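You operate a simulated robot arm through the tools that you are given. There is no shell and no other tool.

The job below is to be done with a simulated robot arm. You get a single attempt, and the scene is never put back.

JOB
Put things in order on the store bench surface. At the end: the yellow shim stands where the brown hinge pad stood; the brown hinge pad stands on top of the white glass; the purple bottle cap stands where the blue weight stood; the blue weight stands where the yellow shim stood; whatever was shut is shut again. Leave all else as you found it, and nothing knocked over.

Only the result counts: the job must be done as asked and must still hold three seconds after the hand-in. Knocking over, shifting, dropping, spilling or breaking anything else fails it. Lids that push on must go on centred and level and be pressed home; caps that screw on are set level and turned clockwise until they are tight.

ROBOT AND FRAMES
A 6-joint arm with a two-finger parallel gripper, fixed in place. Base frame: the origin is at the foot of the arm, x ahead of it, y to its left, z up; the work surface is at about z = 0. Readings come in mm, degrees, newtons and seconds.
With the tool pointing down near the work surface it reaches from about 160 to 420 mm from the base axis. Its first joint turns from -66.0 to 66.0 degrees. Payload 1.57 kg.
The tool frame sits at the grasp point between the pads (the TCP): z along the fingers, y along the line on which they close. The tips reach 30 mm beyond it. Largest opening 80 mm; finger width 17, thickness 12; the body of the gripper, 40 by 82 mm, starts 80 mm behind the TCP.
Orientation is told as [roll, pitch, yaw] about the base's x, y, z axes, in that order, counted from this pose: with the fingers straight down and closing along the base's y, the tool's x points along the base's -x, its y along +y and its z along -z.

CONTROLS
- The arm moves only by the tool drive_tool. Its argument "rows" is a list that holds one entry, the list of rows, each a list of 7 numbers: the gripper command, from -1 (fully open) to 1 (shut), values between in proportion, then the shift along the base's x, y, z in mm, then the turn, a rotation vector about the base's x, y, z in degrees. In form: [[[jaw, dx, dy, dz, ax, ay, az], ...]]. A call has 1 to 20 rows; each row shifts and turns the commanded pose from where the row before left it. Each row takes 0.2 s and may step no farther than 50 mm and 8.6 degrees from the row before; otherwise, or with a gripper value out of range, the whole call is refused. Where a pose cannot be reached the arm comes as near as it can. A force on the tool above 40 N (or 10 N above the force at the start of the call, whichever is more), or a blocked arm, ends the call early, and 0.2 s more pass. Each finger travels about 153 mm/s and halts on what it meets, pressing with about 42 N; the grip force reading is that of the motor and also rises with nothing between the fingers. The clock runs only during rows and for 0.2 s after the last one: add rows that do not move to give the fingers time. It gives the time, the measured TCP pose, the force on the tool (base axes), the opening and the grip force at its end, in the units of the frame above (readings bear some noise), with the torque about the TCP (base axes, N m) and any sound that the robot's microphone picked up.
- Cameras (640 x 400 px; columns grow to the right, rows downward): "scene" is fixed at [54.8, -336.7, 413.9]; the picture's right is [0.77, -0.64, 0.00], its down [-0.43, -0.51, -0.74] and it looks along [0.48, 0.57, -0.67] (base axes); focal length 243 px, centre (320, 200). "wrist" rides on the gripper at [72, -7, -122] in the tool frame; the picture's right is [0.09, 1.00, 0.00], its down [-0.84, 0.08, -0.54] and it looks along [-0.54, 0.05, 0.84] (tool axes); focal length 238 px, centre (320, 200). There is no depth. A picture from a camera that has moved, and an enlarged one, comes with that camera's place and axes in the base frame and with its lens.
- camera(camera): a new picture of that camera. No time passes.
- enlarge(camera, box): a new picture of the part [left, top, right, bottom] of that camera's present view, enlarged. No time passes.
- finish_job(): hands the job in; it is judged then, once.

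Nothing tells you positions but the pictures and the camera data. Unless the task says otherwise, let go and move clear before handing in.

The tools are called after "Request:" as name(argument=value, ...) on one line, values as JSON. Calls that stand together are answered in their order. drive_tool: Moves the arm, as the interface text tells. Its arguments: {"type":"object","properties":{"rows":{"type":"array","items":{"type":"array","items":{"type":"array","items":{"type":"number"}}}}},"required":["rows"]} The other tools are called the same way: camera (camera) takes a picture; enlarge (camera, box) takes an enlarged picture of a part of a camera's view; finish_job () hands the job in.

At the start:

```text
time: 0.0
tool_pos: [194.5, -122.6, 250.1]
tcp_rot: [-0.2, -0.1, 0.0]
wrist_force: [-1.7, 0.2, 0.5]
ft_torque: [0.02, 0.0, 0.02]
finger_gap: 80.2
grasp_force: 0.1
```

scene: 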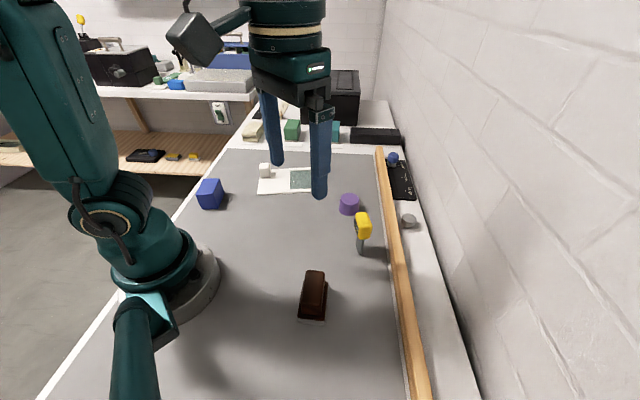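
wrist: 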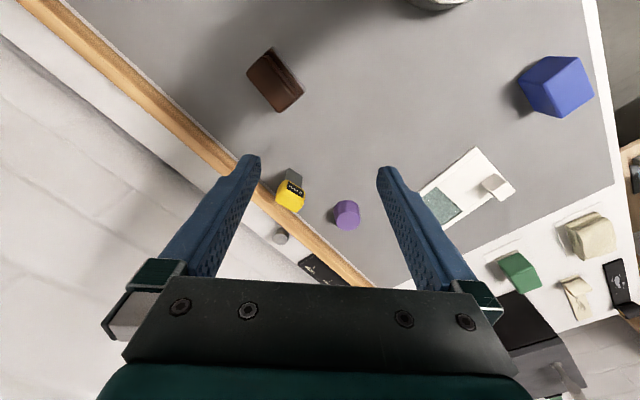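

I see a brown block (hinge pad), a yellow item (shim) standing up, a purple cap, a blue cube (weight), and a white piece near a sheet. I'll enlarge the views to identify each one before I move.

Request:
enlarge(camera="scene", box=[170, 130, 330, 230])

Request:
enlarge(camera="scene", box=[280, 170, 440, 270])

Request:
enlarge(camera="scene", box=[240, 240, 400, 340])

Request:
enlarge(camera="wrist", box=[230, 150, 390, 250])

Request:
enlarge(camera="wrist", box=[400, 130, 560, 230])

Request:
enlarge(camera="wrist", box=[210, 20, 370, 120])

Request:
enlarge(camera="wrist", box=[480, 20, 640, 120])

```text
4.00 times, centred on (250, 180) of scene
camera zoom: at [54.8, -336.7, 413.9], right [0.77, -0.64, 0.0], down [-0.43, -0.51, -0.74], along [0.48, 0.57, -0.67], focal length 973 px, centre (600, 280)
```

zoom: 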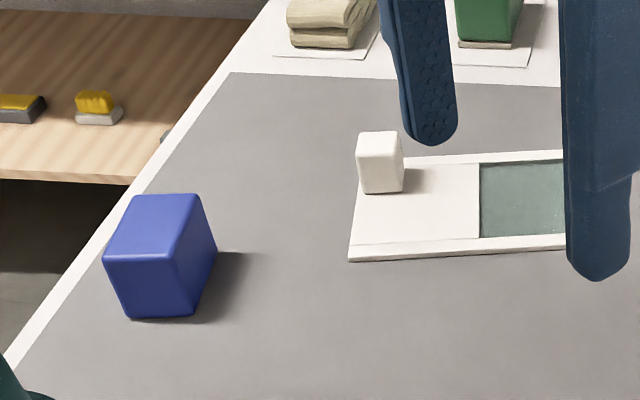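

```text
4.00 times, centred on (360, 220) of scene
camera zoom: at [54.8, -336.7, 413.9], right [0.77, -0.64, 0.0], down [-0.43, -0.51, -0.74], along [0.48, 0.57, -0.67], focal length 973 px, centre (160, 120)
```

zoom: 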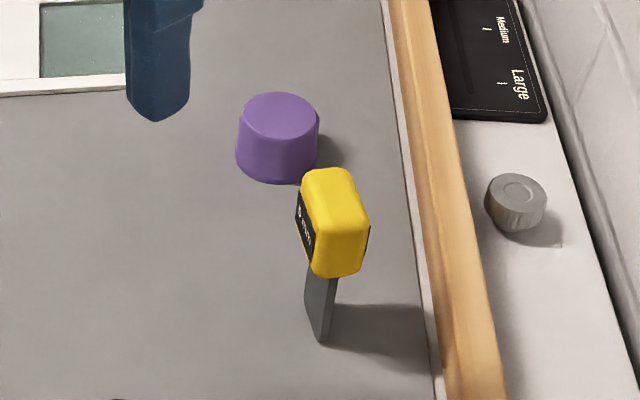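

```text
4.00 times, centred on (320, 290) of scene
camera zoom: at [54.8, -336.7, 413.9], right [0.77, -0.64, 0.0], down [-0.43, -0.51, -0.74], along [0.48, 0.57, -0.67], focal length 973 px, centre (320, -160)
```

zoom: 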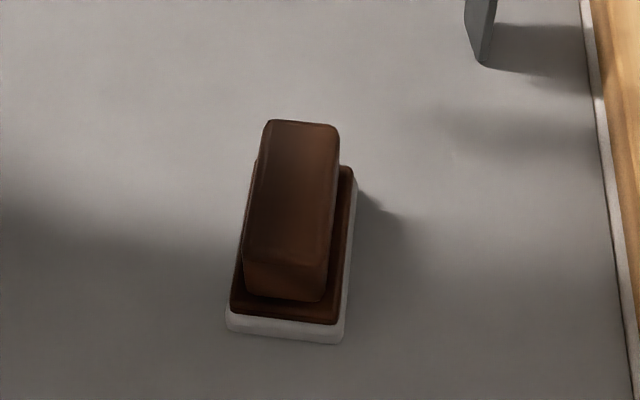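

```text
4.00 times, centred on (310, 200) of wrist
camera zoom: at [122.3, -126.3, 371.9], right [-0.09, 1.0, 0.0], down [0.84, 0.08, 0.54], along [0.54, 0.05, -0.84], focal length 953 px, centre (360, 200)
```

zoom: 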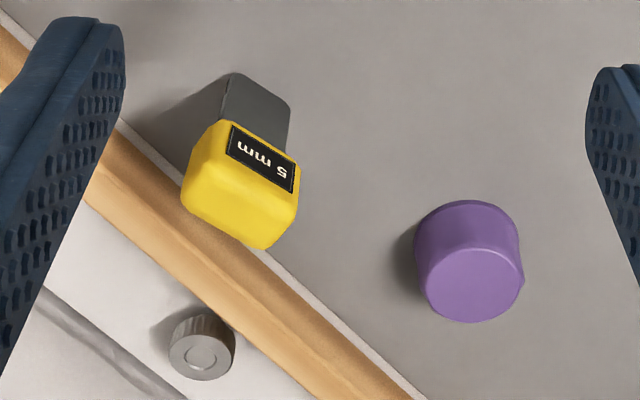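

```text
4.00 times, centred on (480, 180) of wrist
camera zoom: at [122.3, -126.3, 371.9], right [-0.09, 1.0, 0.0], down [0.84, 0.08, 0.54], along [0.54, 0.05, -0.84], focal length 953 px, centre (-320, 280)
```

zoom: 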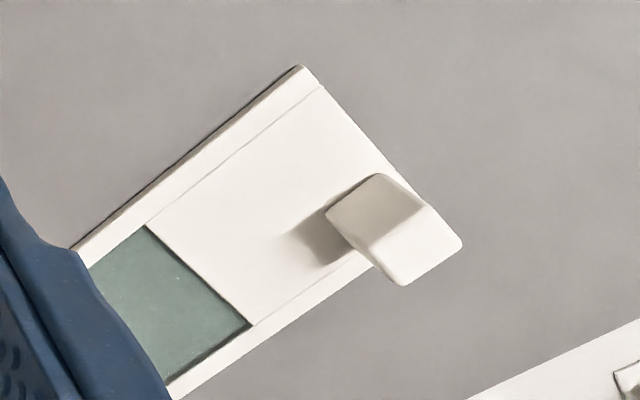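

```text
4.00 times, centred on (290, 70) of wrist
camera zoom: at [122.3, -126.3, 371.9], right [-0.09, 1.0, 0.0], down [0.84, 0.08, 0.54], along [0.54, 0.05, -0.84], focal length 953 px, centre (440, 720)
```

zoom: 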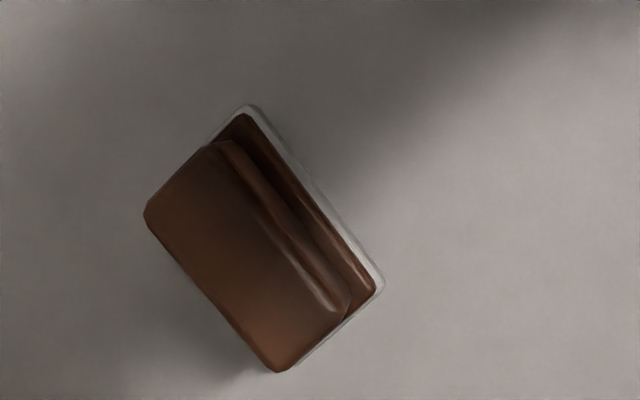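

```text
4.00 times, centred on (560, 70) of wrist
camera zoom: at [122.3, -126.3, 371.9], right [-0.09, 1.0, 0.0], down [0.84, 0.08, 0.54], along [0.54, 0.05, -0.84], focal length 953 px, centre (-640, 720)
```

zoom: 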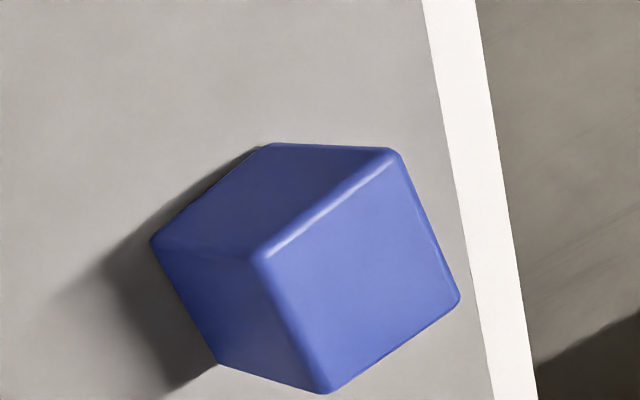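

The white frame looks like a slide-lid tray with a small knob, and I haven't found the "white glass" yet. I'll swing the arm up and left at a safe height to look at that area from above.

Request:
drive_tool(rows=[[[-1, 0, 48, 0, 0, 0, 0], [-1, 0, 48, 0, 0, 0, 0], [-1, 0, 48, 0, 0, 0, 0], [-1, 0, 48, 0, 0, 0, 0], [-1, 0, 48, 0, 0, 0, 0], [-1, 20, 15, 0, 0, 0, 0], [-1, 0, 0, 0, 0, 0, 0]]])

Request:
camera(camera="wrist")

Request:
camera(camera="scene")

```text
time: 1.6
tool_pos: [215.8, 131.6, 248.9]
tcp_rot: [-0.1, -0.2, 0.0]
wrist_force: [0.7, -0.4, 0.6]
ft_torque: [-0.02, 0.0, -0.01]
finger_gap: 79.8
grasp_force: 0.0
```

```text
taken
camera wrist: at [142.9, 126.9, 370.1], right [-0.09, 1.0, 0.0], down [0.84, 0.08, 0.54], along [0.54, 0.05, -0.84], focal length 238 px, centre (320, 200)
```

wrist: 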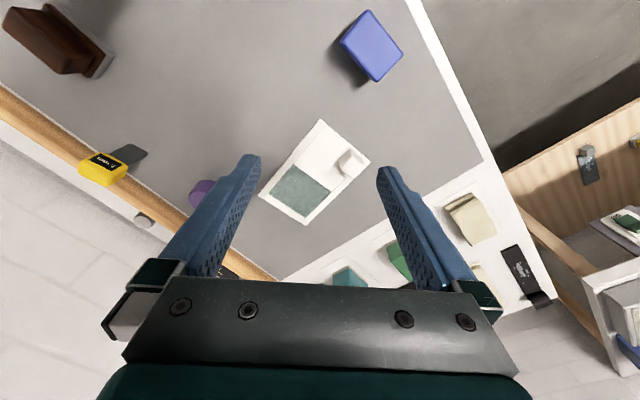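

```text
taken
```

scene: 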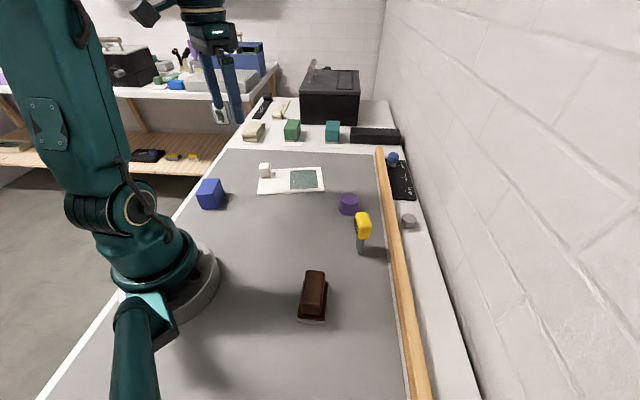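

Request:
enlarge(camera="wrist", box=[240, 110, 400, 230])

Request:
enlarge(camera="scene", box=[240, 150, 340, 210])

Request:
enlarge(camera="scene", box=[230, 60, 430, 150])

Request:
enlarge(camera="wrist", box=[0, 0, 160, 100])

Request:
enlarge(camera="scene", box=[370, 140, 440, 240])

```text
3.33 times, centred on (320, 170) of wrist
camera zoom: at [142.9, 126.9, 370.1], right [-0.09, 1.0, 0.0], down [0.84, 0.08, 0.54], along [0.54, 0.05, -0.84], focal length 794 px, centre (320, 300)
```

zoom: 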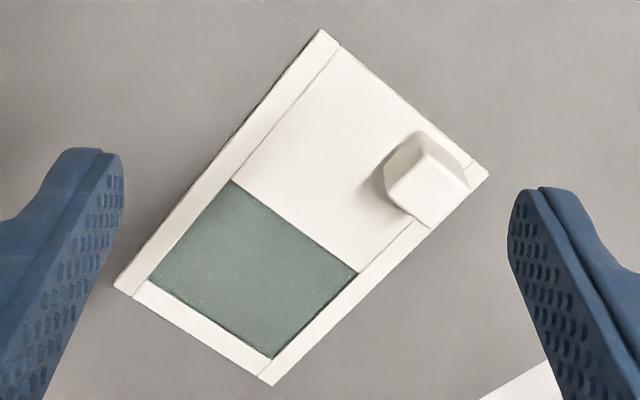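

```text
6.40 times, centred on (290, 180) of scene
camera zoom: at [54.8, -336.7, 413.9], right [0.77, -0.64, 0.0], down [-0.43, -0.51, -0.74], along [0.48, 0.57, -0.67], focal length 1557 px, centre (512, 328)
```

zoom: 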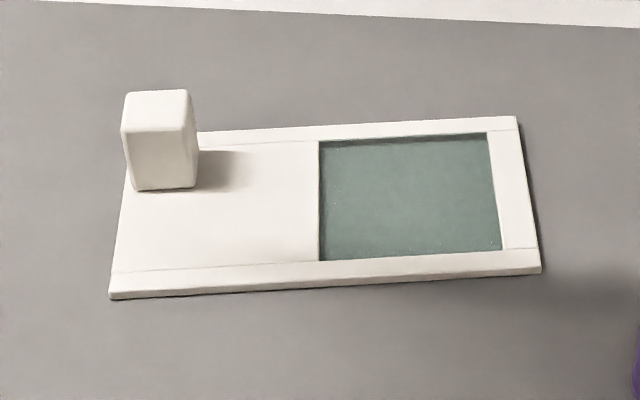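

```text
3.20 times, centred on (330, 105) of scene
camera zoom: at [54.8, -336.7, 413.9], right [0.77, -0.64, 0.0], down [-0.43, -0.51, -0.74], along [0.48, 0.57, -0.67], focal length 778 px, centre (288, 504)
```

zoom: 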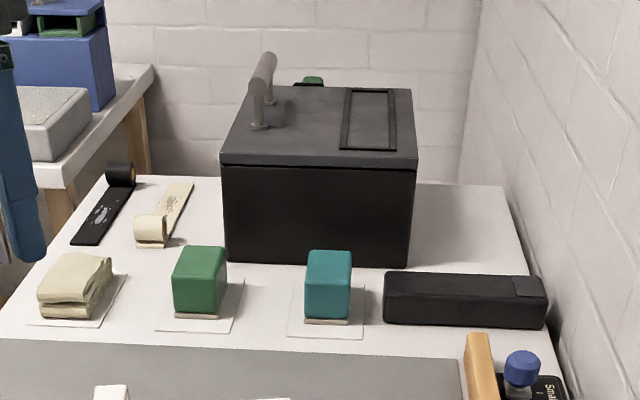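

```text
4.00 times, centred on (80, 50) of wrist
camera zoom: at [142.9, 126.9, 370.1], right [-0.09, 1.0, 0.0], down [0.84, 0.08, 0.54], along [0.54, 0.05, -0.84], focal length 953 px, centre (1280, 800)
```

zoom: 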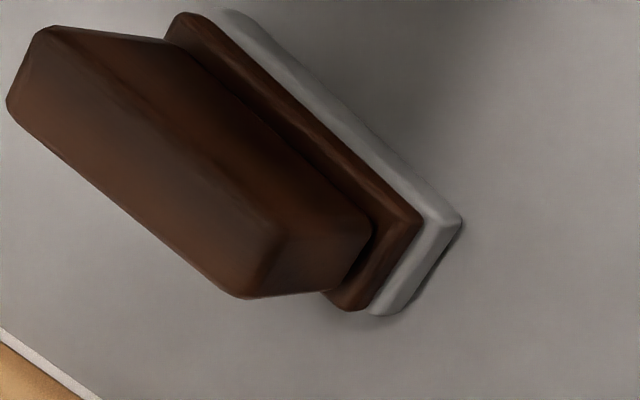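

```text
4.00 times, centred on (405, 190) of scene
camera zoom: at [54.8, -336.7, 413.9], right [0.77, -0.64, 0.0], down [-0.43, -0.51, -0.74], along [0.48, 0.57, -0.67], focal length 973 px, centre (-20, 240)
```

zoom: 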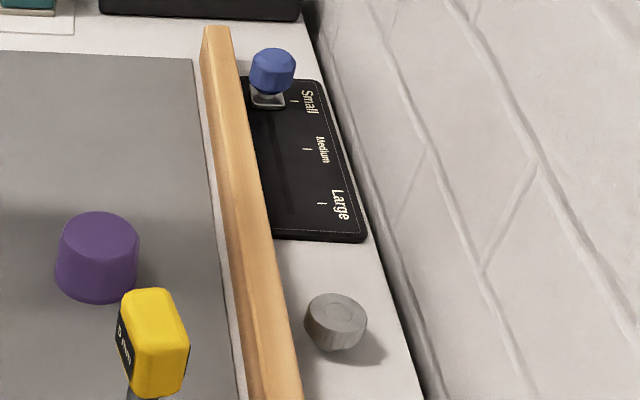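

The framed white piece is about 110 × 177 mm. It has a sliding panel, a green recess, and a small white block near one end. I'll go lower for a closer look at the block and panel.

Request:
drive_tool(rows=[[[-1, 0, 15, -40, 0, 0, 0], [-1, 0, 15, -40, 0, 0, 0], [-1, 0, 10, -40, 0, 0, 0], [-1, 0, 5, -30, 0, 0, 0], [-1, 0, 0, 0, 0, 0, 0]]])

Request:
camera(camera="wrist")

Request:
enlarge(camera="wrist", box=[260, 80, 420, 200])

```text
time: 2.8
tool_pos: [216.4, 174.7, 98.7]
tcp_rot: [0.0, -0.2, 0.0]
wrist_force: [-1.2, -0.4, 0.9]
ft_torque: [0.0, 0.01, 0.02]
finger_gap: 79.9
grasp_force: 0.0
```

```text
taken
camera wrist: at [143.9, 169.4, 220.5], right [-0.09, 1.0, 0.0], down [0.84, 0.08, 0.54], along [0.54, 0.05, -0.84], focal length 238 px, centre (320, 200)
```

wrist: 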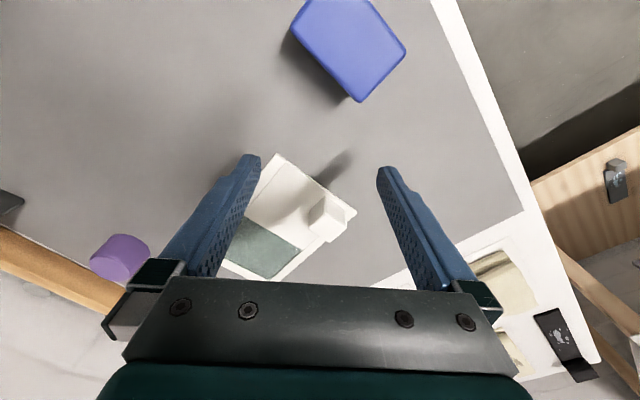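

```text
3.33 times, centred on (340, 140) of wrist
camera zoom: at [143.9, 169.4, 220.5], right [-0.09, 1.0, 0.0], down [0.84, 0.08, 0.54], along [0.54, 0.05, -0.84], focal length 794 px, centre (253, 400)
```

zoom: 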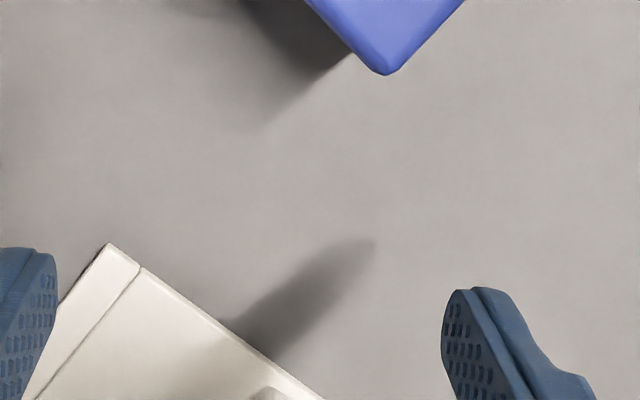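

Request:
enlarge(camera="wrist", box=[210, 140, 370, 290])

Request:
enlarge(camera="wrist", box=[280, 0, 420, 110])

```text
2.67 times, centred on (290, 215) of wrist
camera zoom: at [143.9, 169.4, 220.5], right [-0.09, 1.0, 0.0], down [0.84, 0.08, 0.54], along [0.54, 0.05, -0.84], focal length 636 px, centre (400, 160)
```

zoom: 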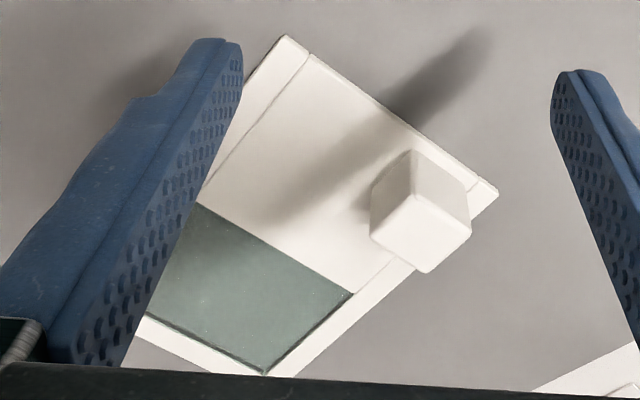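

```text
3.64 times, centred on (350, 55) of wrist
camera zoom: at [143.9, 169.4, 220.5], right [-0.09, 1.0, 0.0], down [0.84, 0.08, 0.54], along [0.54, 0.05, -0.84], focal length 867 px, centre (211, 727)
```

zoom: 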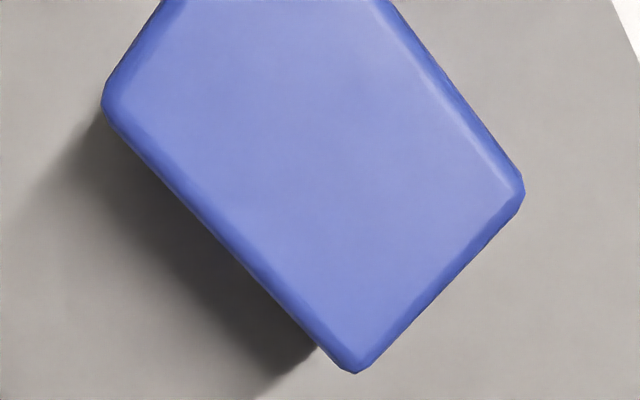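

The white block is a knob about 25 mm square, lined up with a sliding panel, which can travel roughly 75 mm over the green recess. The white glass is probably in a shut well under that panel, so I'll position the gripper over the knob with its fingers across the slide direction.

Request:
drive_tool(rows=[[[-1, 20, 4, 0, 0, 0, -7], [-1, 20, 4, 0, 0, 0, -7], [-1, 20, 4, 0, 0, 0, -7], [-1, 19, 4.5, 0, 0, 0, -7], [-1, 0, 0, 0, 0, 0, -7], [-1, 0, 0, 0, 0, 0, 0]]])

Request:
camera(camera="wrist")

Request:
camera(camera="scene")

```text
time: 4.2
tool_pos: [295.0, 192.5, 100.6]
tcp_rot: [0.0, -0.1, -35.1]
wrist_force: [-0.1, 0.1, 0.4]
ft_torque: [0.01, 0.0, 0.02]
finger_gap: 80.1
grasp_force: 0.1
```

```text
taken
camera wrist: at [232.7, 231.1, 222.3], right [0.5, 0.87, 0.0], down [0.73, -0.42, 0.54], along [0.47, -0.27, -0.84], focal length 238 px, centre (320, 200)
```

wrist: 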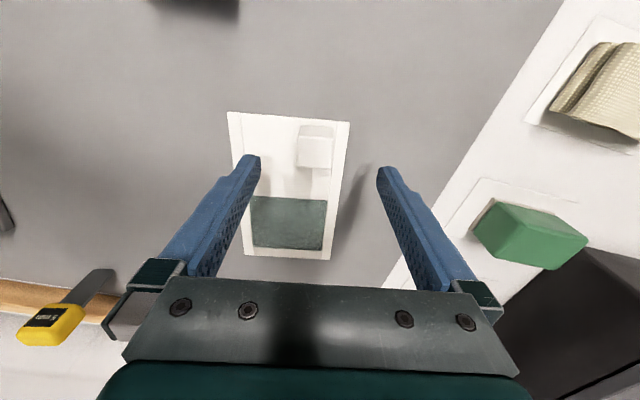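

```text
taken
```

scene: 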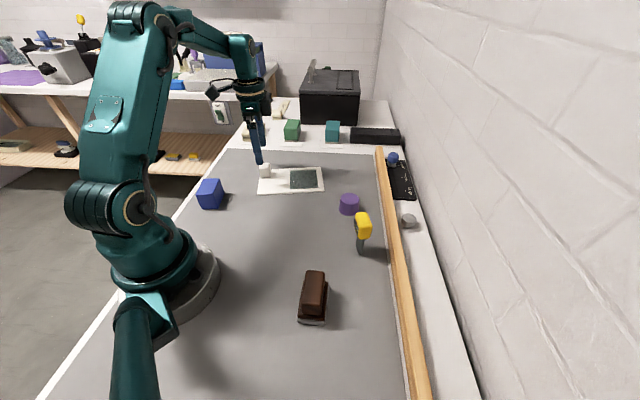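

Request:
enlarge(camera="wrist", box=[220, 100, 380, 270])

```text
2.35 times, centred on (300, 185) of wrist
camera zoom: at [232.7, 231.1, 222.3], right [0.5, 0.87, 0.0], down [0.73, -0.42, 0.54], along [0.47, -0.27, -0.84], focal length 561 px, centre (367, 235)
```

zoom: 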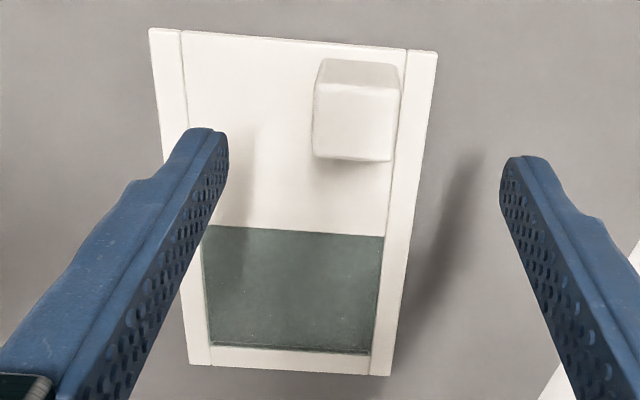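

The knob's top centre is at about (295, 191), directly under the tool. I'll go down around it and close gently.

Request:
drive_tool(rows=[[[-1, -0.3, -1.2, -20, 0, 0, 0], [-1, 0, 0, -20, 0, 0, 0], [-1, 0, 0, -19, 0, 0, 0], [-1, 0, 0, 0, 0, 0, 0], [0, 0, 0, 0, 0, 0, 0], [0.5, 0, 0, 0, 0, 0, 0], [0.5, 0, 0, 0, 0, 0, 0]]])

Request:
enlarge(camera="wrist", box=[220, 100, 420, 270])

```text
time: 5.8
tool_pos: [293.2, 194.1, 41.2]
tcp_rot: [-0.1, -0.1, -35.0]
wrist_force: [0.1, 0.1, -0.3]
ft_torque: [0.05, 0.02, 0.0]
finger_gap: 29.1
grasp_force: 39.4
```

```text
2.35 times, centred on (320, 185) of wrist
camera zoom: at [230.4, 231.8, 161.8], right [0.5, 0.87, 0.0], down [0.73, -0.42, 0.54], along [0.47, -0.27, -0.84], focal length 561 px, centre (320, 235)
```

zoom: 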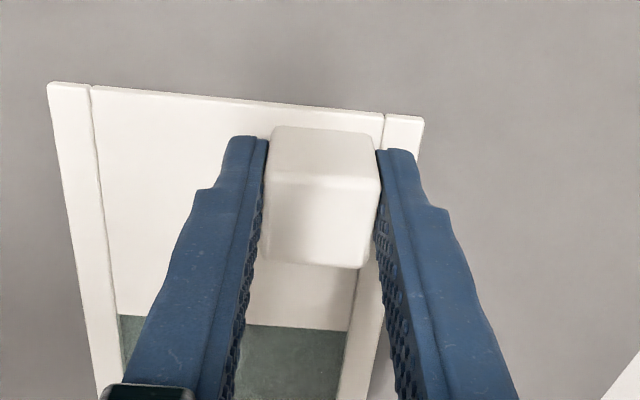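

The knob is gripped at a 29 mm gap. I'll try a small slide towards the green end and check the force.

Request:
drive_tool(rows=[[[0.5, 4.1, -2.9, 0, 0, 0, 0], [0.5, 4.1, -2.9, 0, 0, 0, 0], [0.5, 4.1, -2.9, 0, 0, 0, 0]]])

Request:
enlarge(camera="wrist", box=[220, 100, 420, 270])

Request:
enlarge(camera="scene", box=[240, 150, 340, 210])

```text
time: 6.6
tool_pos: [305.2, 184.8, 41.4]
tcp_rot: [-0.1, 0.0, -35.1]
wrist_force: [-0.6, -0.1, 0.7]
ft_torque: [0.07, 0.05, 0.01]
finger_gap: 29.1
grasp_force: 38.7
```

```text
2.35 times, centred on (320, 185) of wrist
camera zoom: at [242.8, 222.8, 163.0], right [0.5, 0.87, 0.0], down [0.73, -0.42, 0.54], along [0.47, -0.27, -0.84], focal length 561 px, centre (320, 235)
```

zoom: 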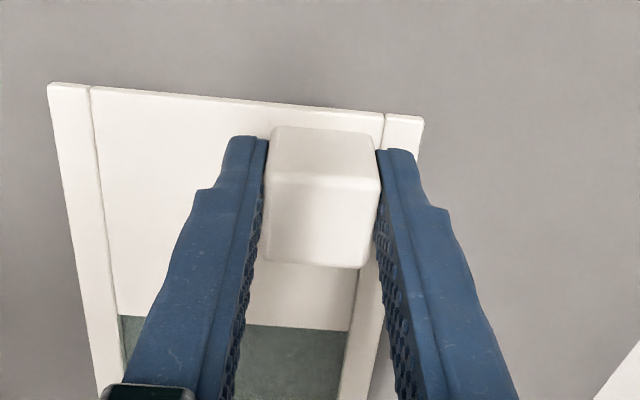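

```text
6.40 times, centred on (290, 180) of scene
camera zoom: at [54.8, -336.7, 413.9], right [0.77, -0.64, 0.0], down [-0.43, -0.51, -0.74], along [0.48, 0.57, -0.67], focal length 1557 px, centre (512, 328)
```

zoom: 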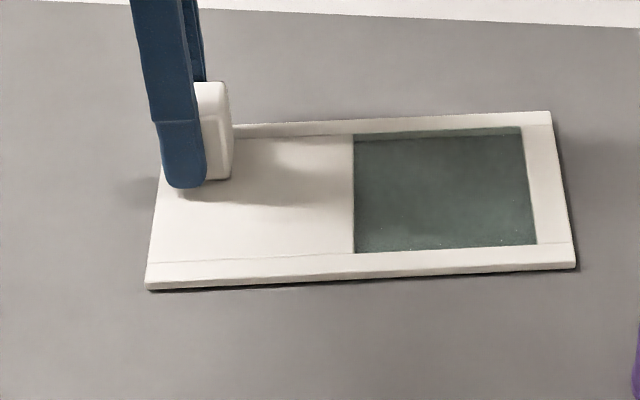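

The whole white frame moved with the knob, so it's one loose flat piece. It must be the white glass, since the five named things match the five loose objects by colour. I'll slide it straight back by the same amount while still gripping it.

Request:
drive_tool(rows=[[[0.5, -4.1, 2.9, 0, 0, 0, 0], [0.5, -4.1, 2.9, 0, 0, 0, 0], [0.5, -4.1, 2.9, 0, 0, 0, 0], [0.5, 0, 0, 0, 0, 0, 0]]])

Request:
enlarge(camera="scene", box=[240, 150, 340, 210])

```text
time: 7.6
tool_pos: [293.9, 193.5, 39.4]
tcp_rot: [0.0, -0.1, -35.0]
wrist_force: [0.5, 0.1, 0.6]
ft_torque: [0.09, 0.02, 0.03]
finger_gap: 29.3
grasp_force: 38.4
```

```text
6.40 times, centred on (290, 180) of scene
camera zoom: at [54.8, -336.7, 413.9], right [0.77, -0.64, 0.0], down [-0.43, -0.51, -0.74], along [0.48, 0.57, -0.67], focal length 1557 px, centre (512, 328)
```

zoom: 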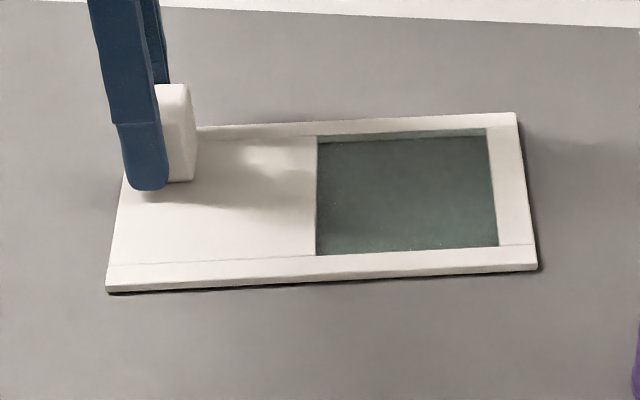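

It's nearly back, but the edges look about 4 px off. I'll open the fingers and compare it unobstructed with the first picture.

Request:
drive_tool(rows=[[[0.2, 0, 0, 0, 0, 0, 0], [0, 0, 0, 0, 0, 0, 0], [-1, 0, 0, 0, 0, 0, 0], [-1, 0, 0, 0, 0, 0, 0], [-1, 0, 0, 25, 0, 0, 0], [-1, 0, 0, 40, 0, 0, 0], [-1, -20, 10, 40, 0, 0, 0], [-1, -30, 20, 40, 0, 0, 0]]])

Request:
enlarge(camera="scene", box=[240, 150, 340, 210])

Request:
camera(camera="wrist")

```text
refused: row 8 steps farther than a row can; nothing moved
```

```text
6.40 times, centred on (290, 180) of scene
camera zoom: at [54.8, -336.7, 413.9], right [0.77, -0.64, 0.0], down [-0.43, -0.51, -0.74], along [0.48, 0.57, -0.67], focal length 1557 px, centre (512, 328)
```

zoom: 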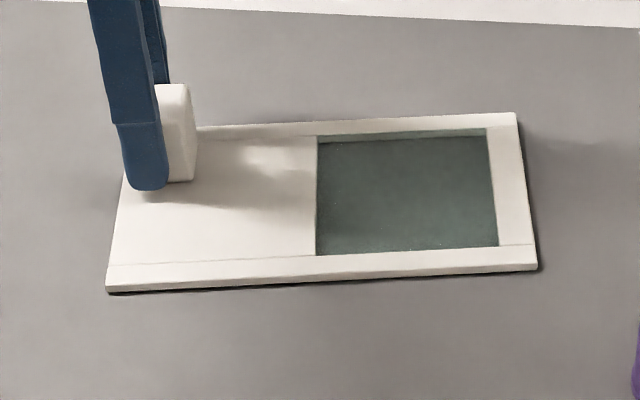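

```text
taken
camera wrist: at [229.6, 231.9, 162.8], right [0.5, 0.87, 0.0], down [0.73, -0.42, 0.54], along [0.47, -0.27, -0.84], focal length 238 px, centre (320, 200)
```

wrist: 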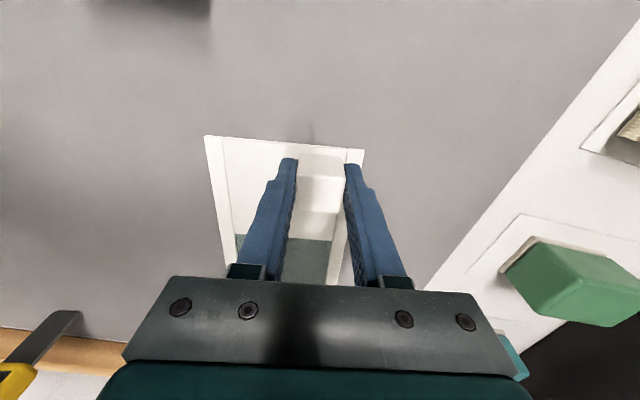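

Request:
drive_tool(rows=[[[0.2, 0, 0, 0, 0, 0, 0], [0, 0, 0, 0, 0, 0, 0], [-1, 0, 0, 0, 0, 0, 0], [-1, 0, 0, 0, 0, 0, 0]]])

Request:
enlarge(camera="scene", box=[240, 150, 340, 210])

Request:
enlarge(camera="wrist", box=[200, 100, 400, 270])

```text
time: 8.6
tool_pos: [291.9, 194.6, 40.9]
tcp_rot: [-0.1, -0.1, -35.0]
wrist_force: [-0.2, -0.9, 0.7]
ft_torque: [-0.02, 0.01, 0.0]
finger_gap: 80.0
grasp_force: 0.0
```

```text
6.40 times, centred on (290, 180) of scene
camera zoom: at [54.8, -336.7, 413.9], right [0.77, -0.64, 0.0], down [-0.43, -0.51, -0.74], along [0.48, 0.57, -0.67], focal length 1557 px, centre (512, 328)
```

zoom: 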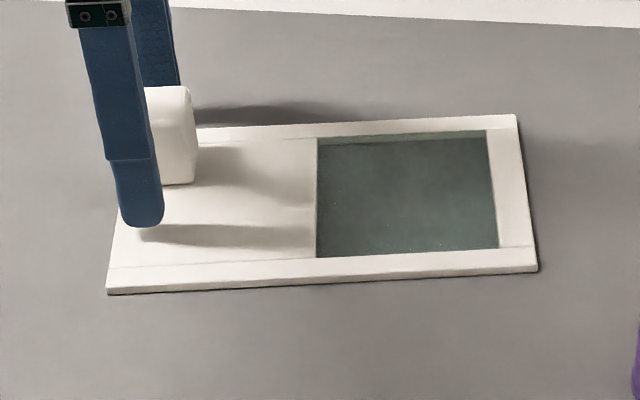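

```text
2.35 times, centred on (300, 185) of wrist
camera zoom: at [229.7, 231.8, 162.8], right [0.5, 0.87, 0.0], down [0.73, -0.42, 0.54], along [0.47, -0.27, -0.84], focal length 561 px, centre (367, 235)
```

zoom: 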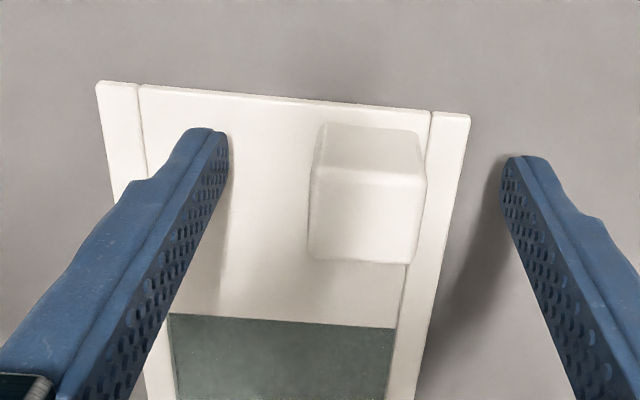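

The white glass sits about 2 mm off in +y from where it started, because closing the fingers centred it on the tool. I'll nudge it back by closing again with the tool shifted 2 mm the other way.

Request:
drive_tool(rows=[[[-1, -0.6, -1.8, 0, 0, 0, 0], [-1, 0, 0, 0, 0, 0, 0], [0, 0, 0, 0, 0, 0, 0], [0.25, 0, 0, 0, 0, 0, 0], [0.3, 0, 0, 0, 0, 0, 0], [0.3, 0.4, -0.3, 0, 0, 0, 0], [0.3, 0, 0, 0, 0, 0, 0], [0, 0, 0, 0, 0, 0, 0], [-1, 0, 0, 0, 0, 0, 0], [-1, 0, 0, 0, 0, 0, 0]]])

Request:
enlarge(camera="scene", box=[240, 150, 340, 210])

```text
time: 10.8
tool_pos: [292.3, 191.2, 40.6]
tcp_rot: [-0.2, -0.1, -35.0]
wrist_force: [-0.4, 0.1, 0.2]
ft_torque: [0.01, -0.01, -0.02]
finger_gap: 79.9
grasp_force: 0.0
```

```text
6.40 times, centred on (290, 180) of scene
camera zoom: at [54.8, -336.7, 413.9], right [0.77, -0.64, 0.0], down [-0.43, -0.51, -0.74], along [0.48, 0.57, -0.67], focal length 1557 px, centre (512, 328)
```

zoom: 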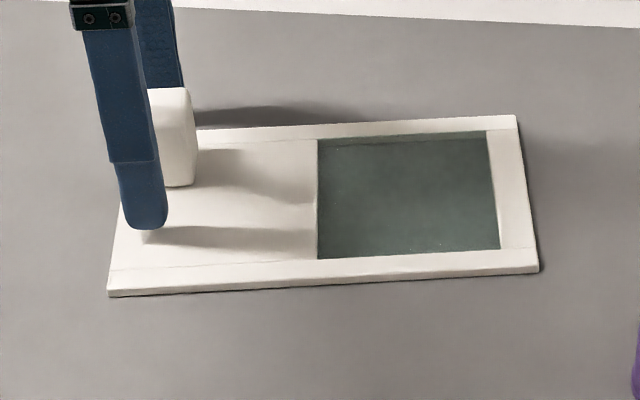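

The white glass is back to within about a pixel of its original outline. I'll lift clear, swing across at height to the yellow shim and brown pad, and inspect those up close.

Request:
drive_tool(rows=[[[-1, 0, 0, 40, 0, 0, 0], [-1, 0, 0, 45, 0, 0, 0], [-1, 0, 0, 45, 0, 0, 0], [-1, 0, -5, 45, 0, 0, 7], [-1, -5, -45, 15, 0, 0, 7], [-1, -5, -48, 0, 0, 0, 7], [-1, -5, -48, 0, 0, 0, 7], [-1, -8, -48, 0, 0, 0, 7], [-1, -8, -48, 0, 0, 0, 0], [-1, -8, -48, 0, 0, 0, 0], [-1, -8, -48, 0, 0, 0, 0], [-1, -10, -13, -40, 0, 0, 0], [-1, 0, 0, -40, 0, 0, 0], [-1, 0, 0, 0, 0, 0, 0]]])

Request:
camera(camera="wrist")

Request:
enlarge(camera="scene", box=[240, 150, 340, 210])

```text
time: 13.8
tool_pos: [234.5, -160.2, 147.5]
tcp_rot: [0.0, -0.1, 0.0]
wrist_force: [0.0, -0.7, 1.1]
ft_torque: [-0.03, 0.0, -0.01]
finger_gap: 79.8
grasp_force: 0.1
```

```text
taken
camera wrist: at [163.3, -164.6, 270.2], right [-0.09, 1.0, 0.0], down [0.84, 0.08, 0.54], along [0.54, 0.05, -0.84], focal length 238 px, centre (320, 200)
```

wrist: 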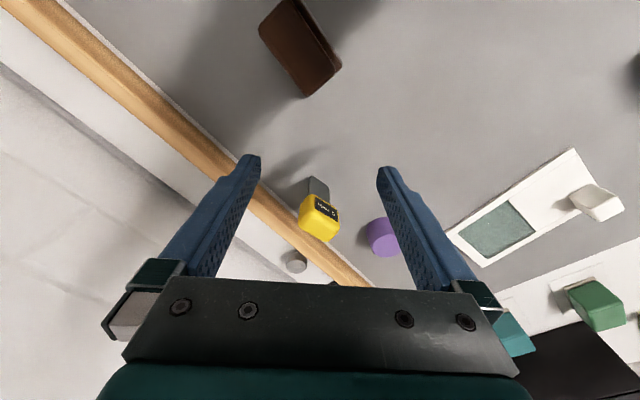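

```text
6.40 times, centred on (290, 180) of scene
camera zoom: at [54.8, -336.7, 413.9], right [0.77, -0.64, 0.0], down [-0.43, -0.51, -0.74], along [0.48, 0.57, -0.67], focal length 1557 px, centre (512, 328)
```

zoom: 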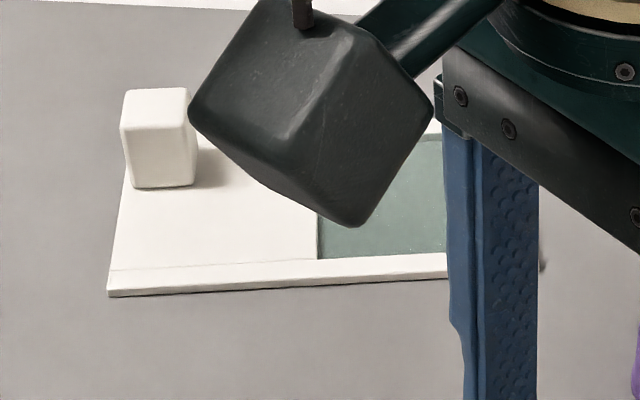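

Request:
enlarge(camera="wrist", box=[260, 150, 420, 270])

Request:
enlarge(camera="wrist", box=[240, 0, 360, 100])

Request:
camera(camera="scene")

```text
3.33 times, centred on (340, 210) of wrist
camera zoom: at [163.3, -164.6, 270.2], right [-0.09, 1.0, 0.0], down [0.84, 0.08, 0.54], along [0.54, 0.05, -0.84], focal length 794 px, centre (253, 167)
```

zoom: 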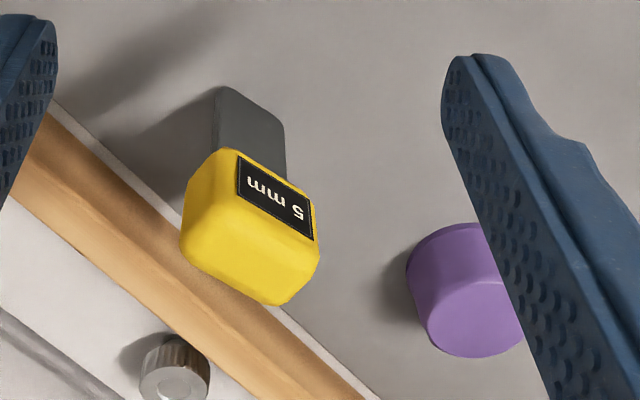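

```text
4.00 times, centred on (300, 50) of wrist
camera zoom: at [163.3, -164.6, 270.2], right [-0.09, 1.0, 0.0], down [0.84, 0.08, 0.54], along [0.54, 0.05, -0.84], focal length 953 px, centre (400, 800)
```

zoom: 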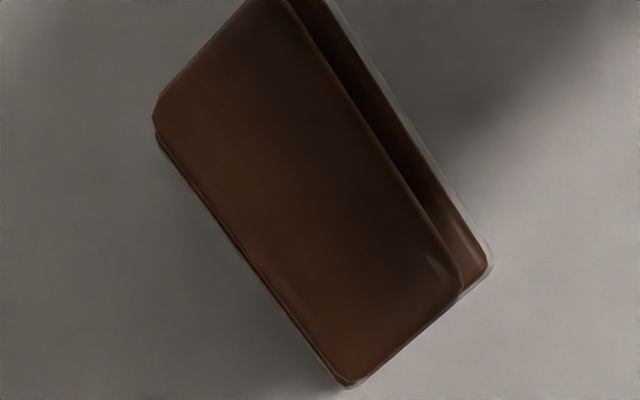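

```text
taken
```

scene: 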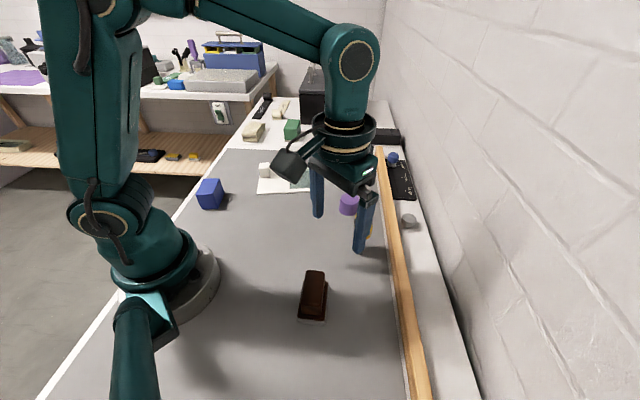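

Request:
enlarge(camera="wrist", box=[290, 165, 354, 245])

Request:
enlarge(camera="scene", box=[330, 195, 390, 265])

```text
5.00 times, centred on (322, 205) of wrist
camera zoom: at [163.3, -164.6, 270.2], right [-0.09, 1.0, 0.0], down [0.84, 0.08, 0.54], along [0.54, 0.05, -0.84], focal length 1192 px, centre (310, 175)
```

zoom: 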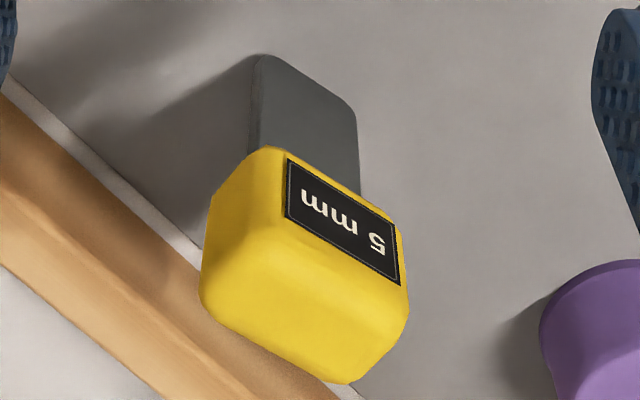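

```text
5.71 times, centred on (360, 230) of scene
camera zoom: at [54.8, -336.7, 413.9], right [0.77, -0.64, 0.0], down [-0.43, -0.51, -0.74], along [0.48, 0.57, -0.67], focal length 1390 px, centre (91, 29)
```

zoom: 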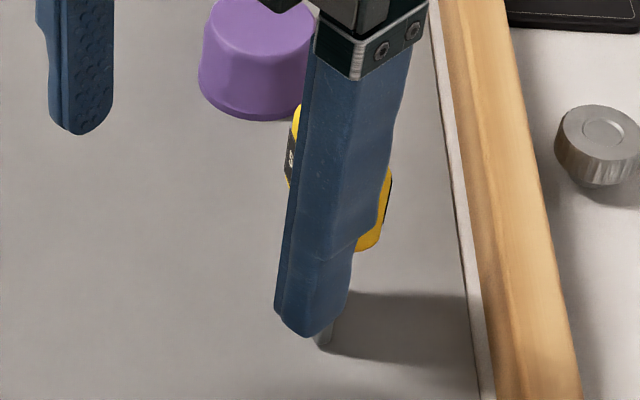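

The shim is about 90 mm tall and stands on a thin blade near (310, -152). The brown pad is about 50 mm tall, near (170, -180), with its long axis at roughly 44°. I'll move above the pad with the gripper turned to match its long axis and look closely.

Request:
drive_tool(rows=[[[-1, -10, 0, 20, 0, 0, -7.7], [-1, -30, 0, 0, 0, 0, -7.7], [-1, -30, 5, 0, 0, 0, -7.7], [-1, -24, 5, 0, 0, 0, -7.7], [-1, 0, 0, 0, 0, 0, -7.7], [-1, 0, 0, 0, 0, 0, -7.5], [-1, 0, 0, 0, 0, 0, 0]]])

Request:
camera(camera="wrist")

Request:
camera(camera="scene")

```text
time: 15.4
tool_pos: [142.8, -148.5, 168.5]
tcp_rot: [-0.1, -0.2, -46.3]
wrist_force: [0.3, 0.2, 0.1]
ft_torque: [-0.03, 0.01, 0.02]
finger_gap: 79.8
grasp_force: 0.0
```

```text
taken
camera wrist: at [88.0, -99.9, 291.1], right [0.65, 0.76, 0.0], down [0.64, -0.55, 0.54], along [0.41, -0.36, -0.84], focal length 238 px, centre (320, 200)
```

wrist: 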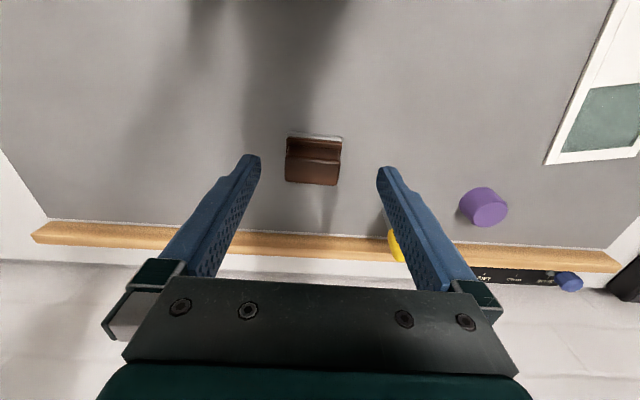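

```text
taken
```

scene: 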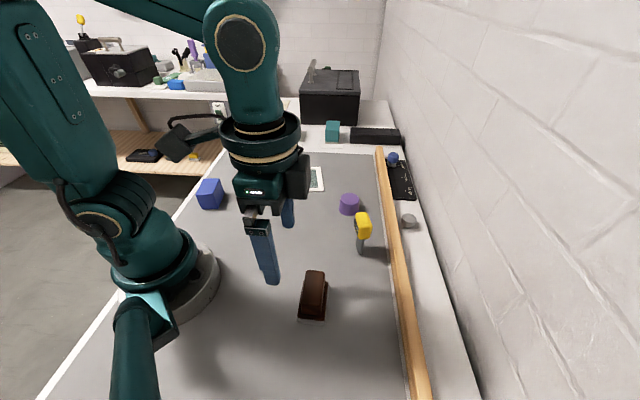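

Request:
enlarge(camera="wrist", box=[270, 120, 360, 195])

Request:
enlarge(camera="scene", box=[280, 255, 350, 335])

Request:
enlarge(camera="scene", box=[330, 195, 390, 265])

```text
5.33 times, centred on (315, 158) of wrist
camera zoom: at [88.0, -99.9, 291.1], right [0.65, 0.76, 0.0], down [0.64, -0.55, 0.54], along [0.41, -0.36, -0.84], focal length 1271 px, centre (347, 427)
```

zoom: 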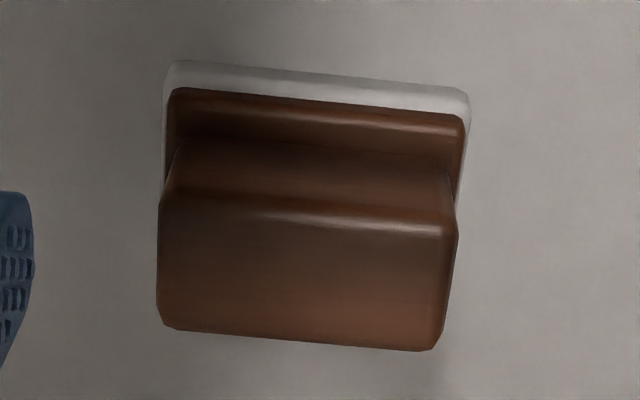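

```text
5.00 times, centred on (315, 295) of scene
camera zoom: at [54.8, -336.7, 413.9], right [0.77, -0.64, 0.0], down [-0.43, -0.51, -0.74], along [0.48, 0.57, -0.67], focal length 1216 px, centre (345, -275)
```

zoom: 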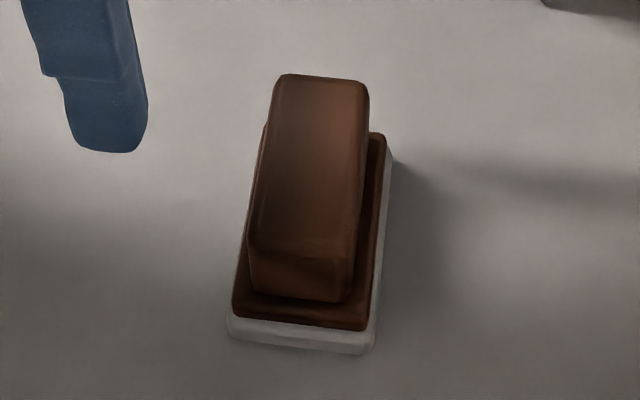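

```text
5.71 times, centred on (360, 230) of scene
camera zoom: at [54.8, -336.7, 413.9], right [0.77, -0.64, 0.0], down [-0.43, -0.51, -0.74], along [0.48, 0.57, -0.67], focal length 1390 px, centre (91, 29)
```

zoom: 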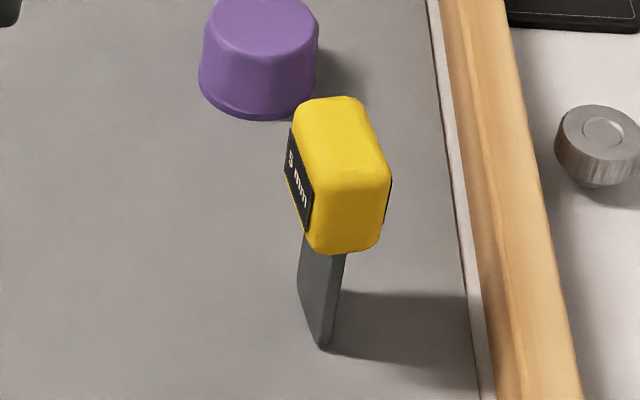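

The pad's block is about 59 × 29 mm, centred near (171, -184) at about 43°. The gripper is already aligned, so I'll move directly above and check that it's centred.

Request:
drive_tool(rows=[[[-1, 14, -17, 0, 0, 0, 0], [-1, 14, -17.5, -20, 0, 0, 0], [-1, 0, 0, -28, 0, 0, 0], [-1, 0, 0, 0, 0, 0, 0]]])

Request:
enlarge(camera="wrist", box=[220, 80, 420, 210])

Request:
enlarge(camera="scene", box=[260, 200, 380, 335])

```text
time: 16.4
tool_pos: [170.1, -185.2, 123.3]
tcp_rot: [0.0, -0.1, -46.0]
wrist_force: [-0.1, 0.3, -0.5]
ft_torque: [0.0, 0.01, -0.02]
finger_gap: 80.0
grasp_force: 0.1
```

```text
3.08 times, centred on (320, 145) of wrist
camera zoom: at [114.9, -135.7, 245.2], right [0.65, 0.76, 0.0], down [0.64, -0.55, 0.54], along [0.41, -0.36, -0.84], focal length 733 px, centre (320, 369)
```

zoom: 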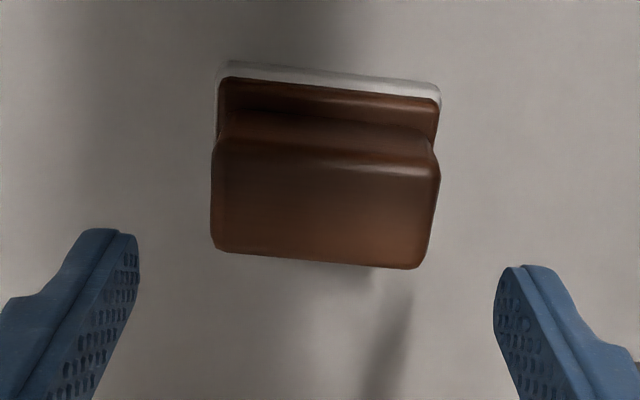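

```text
2.96 times, centred on (320, 268) of scene
camera zoom: at [54.8, -336.7, 413.9], right [0.77, -0.64, 0.0], down [-0.43, -0.51, -0.74], along [0.48, 0.57, -0.67], focal length 721 px, centre (320, 0)
```

zoom: 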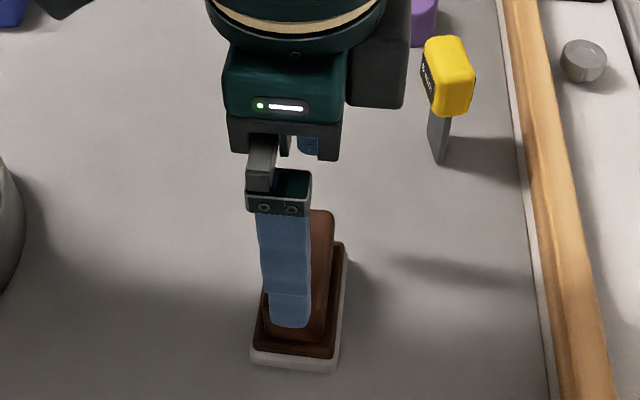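

The gripper is centred over the block to within about 1.5 mm. I'll descend so the fingertips stay above the flange, then close along the block's length.

Request:
drive_tool(rows=[[[-1, 0.7, 0, -25, 0, 0, 0], [-1, 0, 0, -25, 0, 0, 0], [-1, 0, 0, -22, 0, 0, 0], [-1, 0, 0, 0, 0, 0, 0], [-0.45, 0, 0, 0, 0, 0, 0], [-0.3, 0, 0, 0, 0, 0, 0], [0, 0, 0, 0, 0, 0, 0], [0, 0, 0, 0, 0, 0, 0]]])

Request:
enlarge(camera="wrist", box=[220, 80, 420, 210])

Request:
enlarge(camera="scene", box=[260, 200, 380, 335])

```text
time: 18.2
tool_pos: [169.1, -184.8, 50.3]
tcp_rot: [-0.1, -0.2, -46.0]
wrist_force: [0.1, 0.5, -0.3]
ft_torque: [-0.03, -0.03, 0.0]
finger_gap: 65.2
grasp_force: 42.0
```

```text
3.08 times, centred on (320, 145) of wrist
camera zoom: at [115.7, -135.6, 172.7], right [0.65, 0.76, 0.0], down [0.64, -0.55, 0.54], along [0.41, -0.36, -0.84], focal length 733 px, centre (320, 369)
```

zoom: 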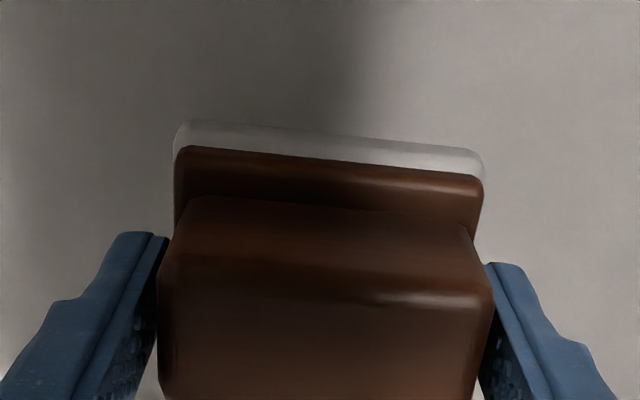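

```text
2.96 times, centred on (320, 268) of scene
camera zoom: at [54.8, -336.7, 413.9], right [0.77, -0.64, 0.0], down [-0.43, -0.51, -0.74], along [0.48, 0.57, -0.67], focal length 721 px, centre (320, 0)
```

zoom: 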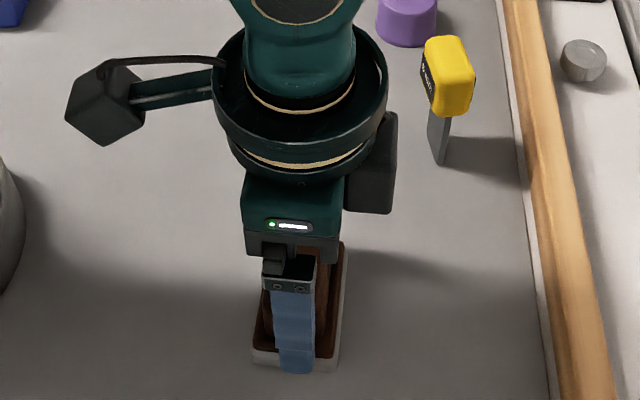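

Gripped at a 65 mm gap. I'll lift a little and check that the whole pad, white base included, comes up together.

Request:
drive_tool(rows=[[[0, 0, 0, 3, 0, 0, 0], [0, 0, 0, 5, 0, 0, 0], [0, 0, 0, 7, 0, 0, 0], [0, 0, 0, 0, 0, 0, 0]]])

Request:
enlarge(camera="wrist", box=[220, 80, 420, 210])

Request:
enlarge(camera="scene", box=[260, 200, 380, 335])

```text
time: 19.2
tool_pos: [172.1, -182.8, 65.2]
tcp_rot: [0.0, 0.0, -46.1]
wrist_force: [-0.1, 0.8, 0.3]
ft_torque: [0.05, -0.04, 0.02]
finger_gap: 59.4
grasp_force: 17.8
```

```text
3.08 times, centred on (320, 145) of wrist
camera zoom: at [116.5, -134.1, 187.3], right [0.65, 0.76, 0.0], down [0.64, -0.55, 0.54], along [0.41, -0.36, -0.84], focal length 733 px, centre (320, 369)
```

zoom: 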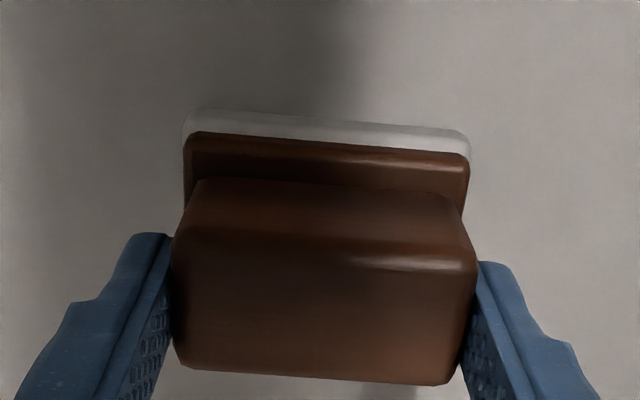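

```text
2.96 times, centred on (320, 268) of scene
camera zoom: at [54.8, -336.7, 413.9], right [0.77, -0.64, 0.0], down [-0.43, -0.51, -0.74], along [0.48, 0.57, -0.67], focal length 721 px, centre (320, 0)
```

zoom: 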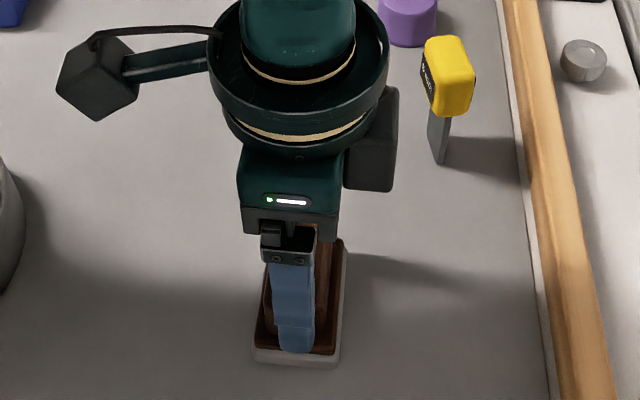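

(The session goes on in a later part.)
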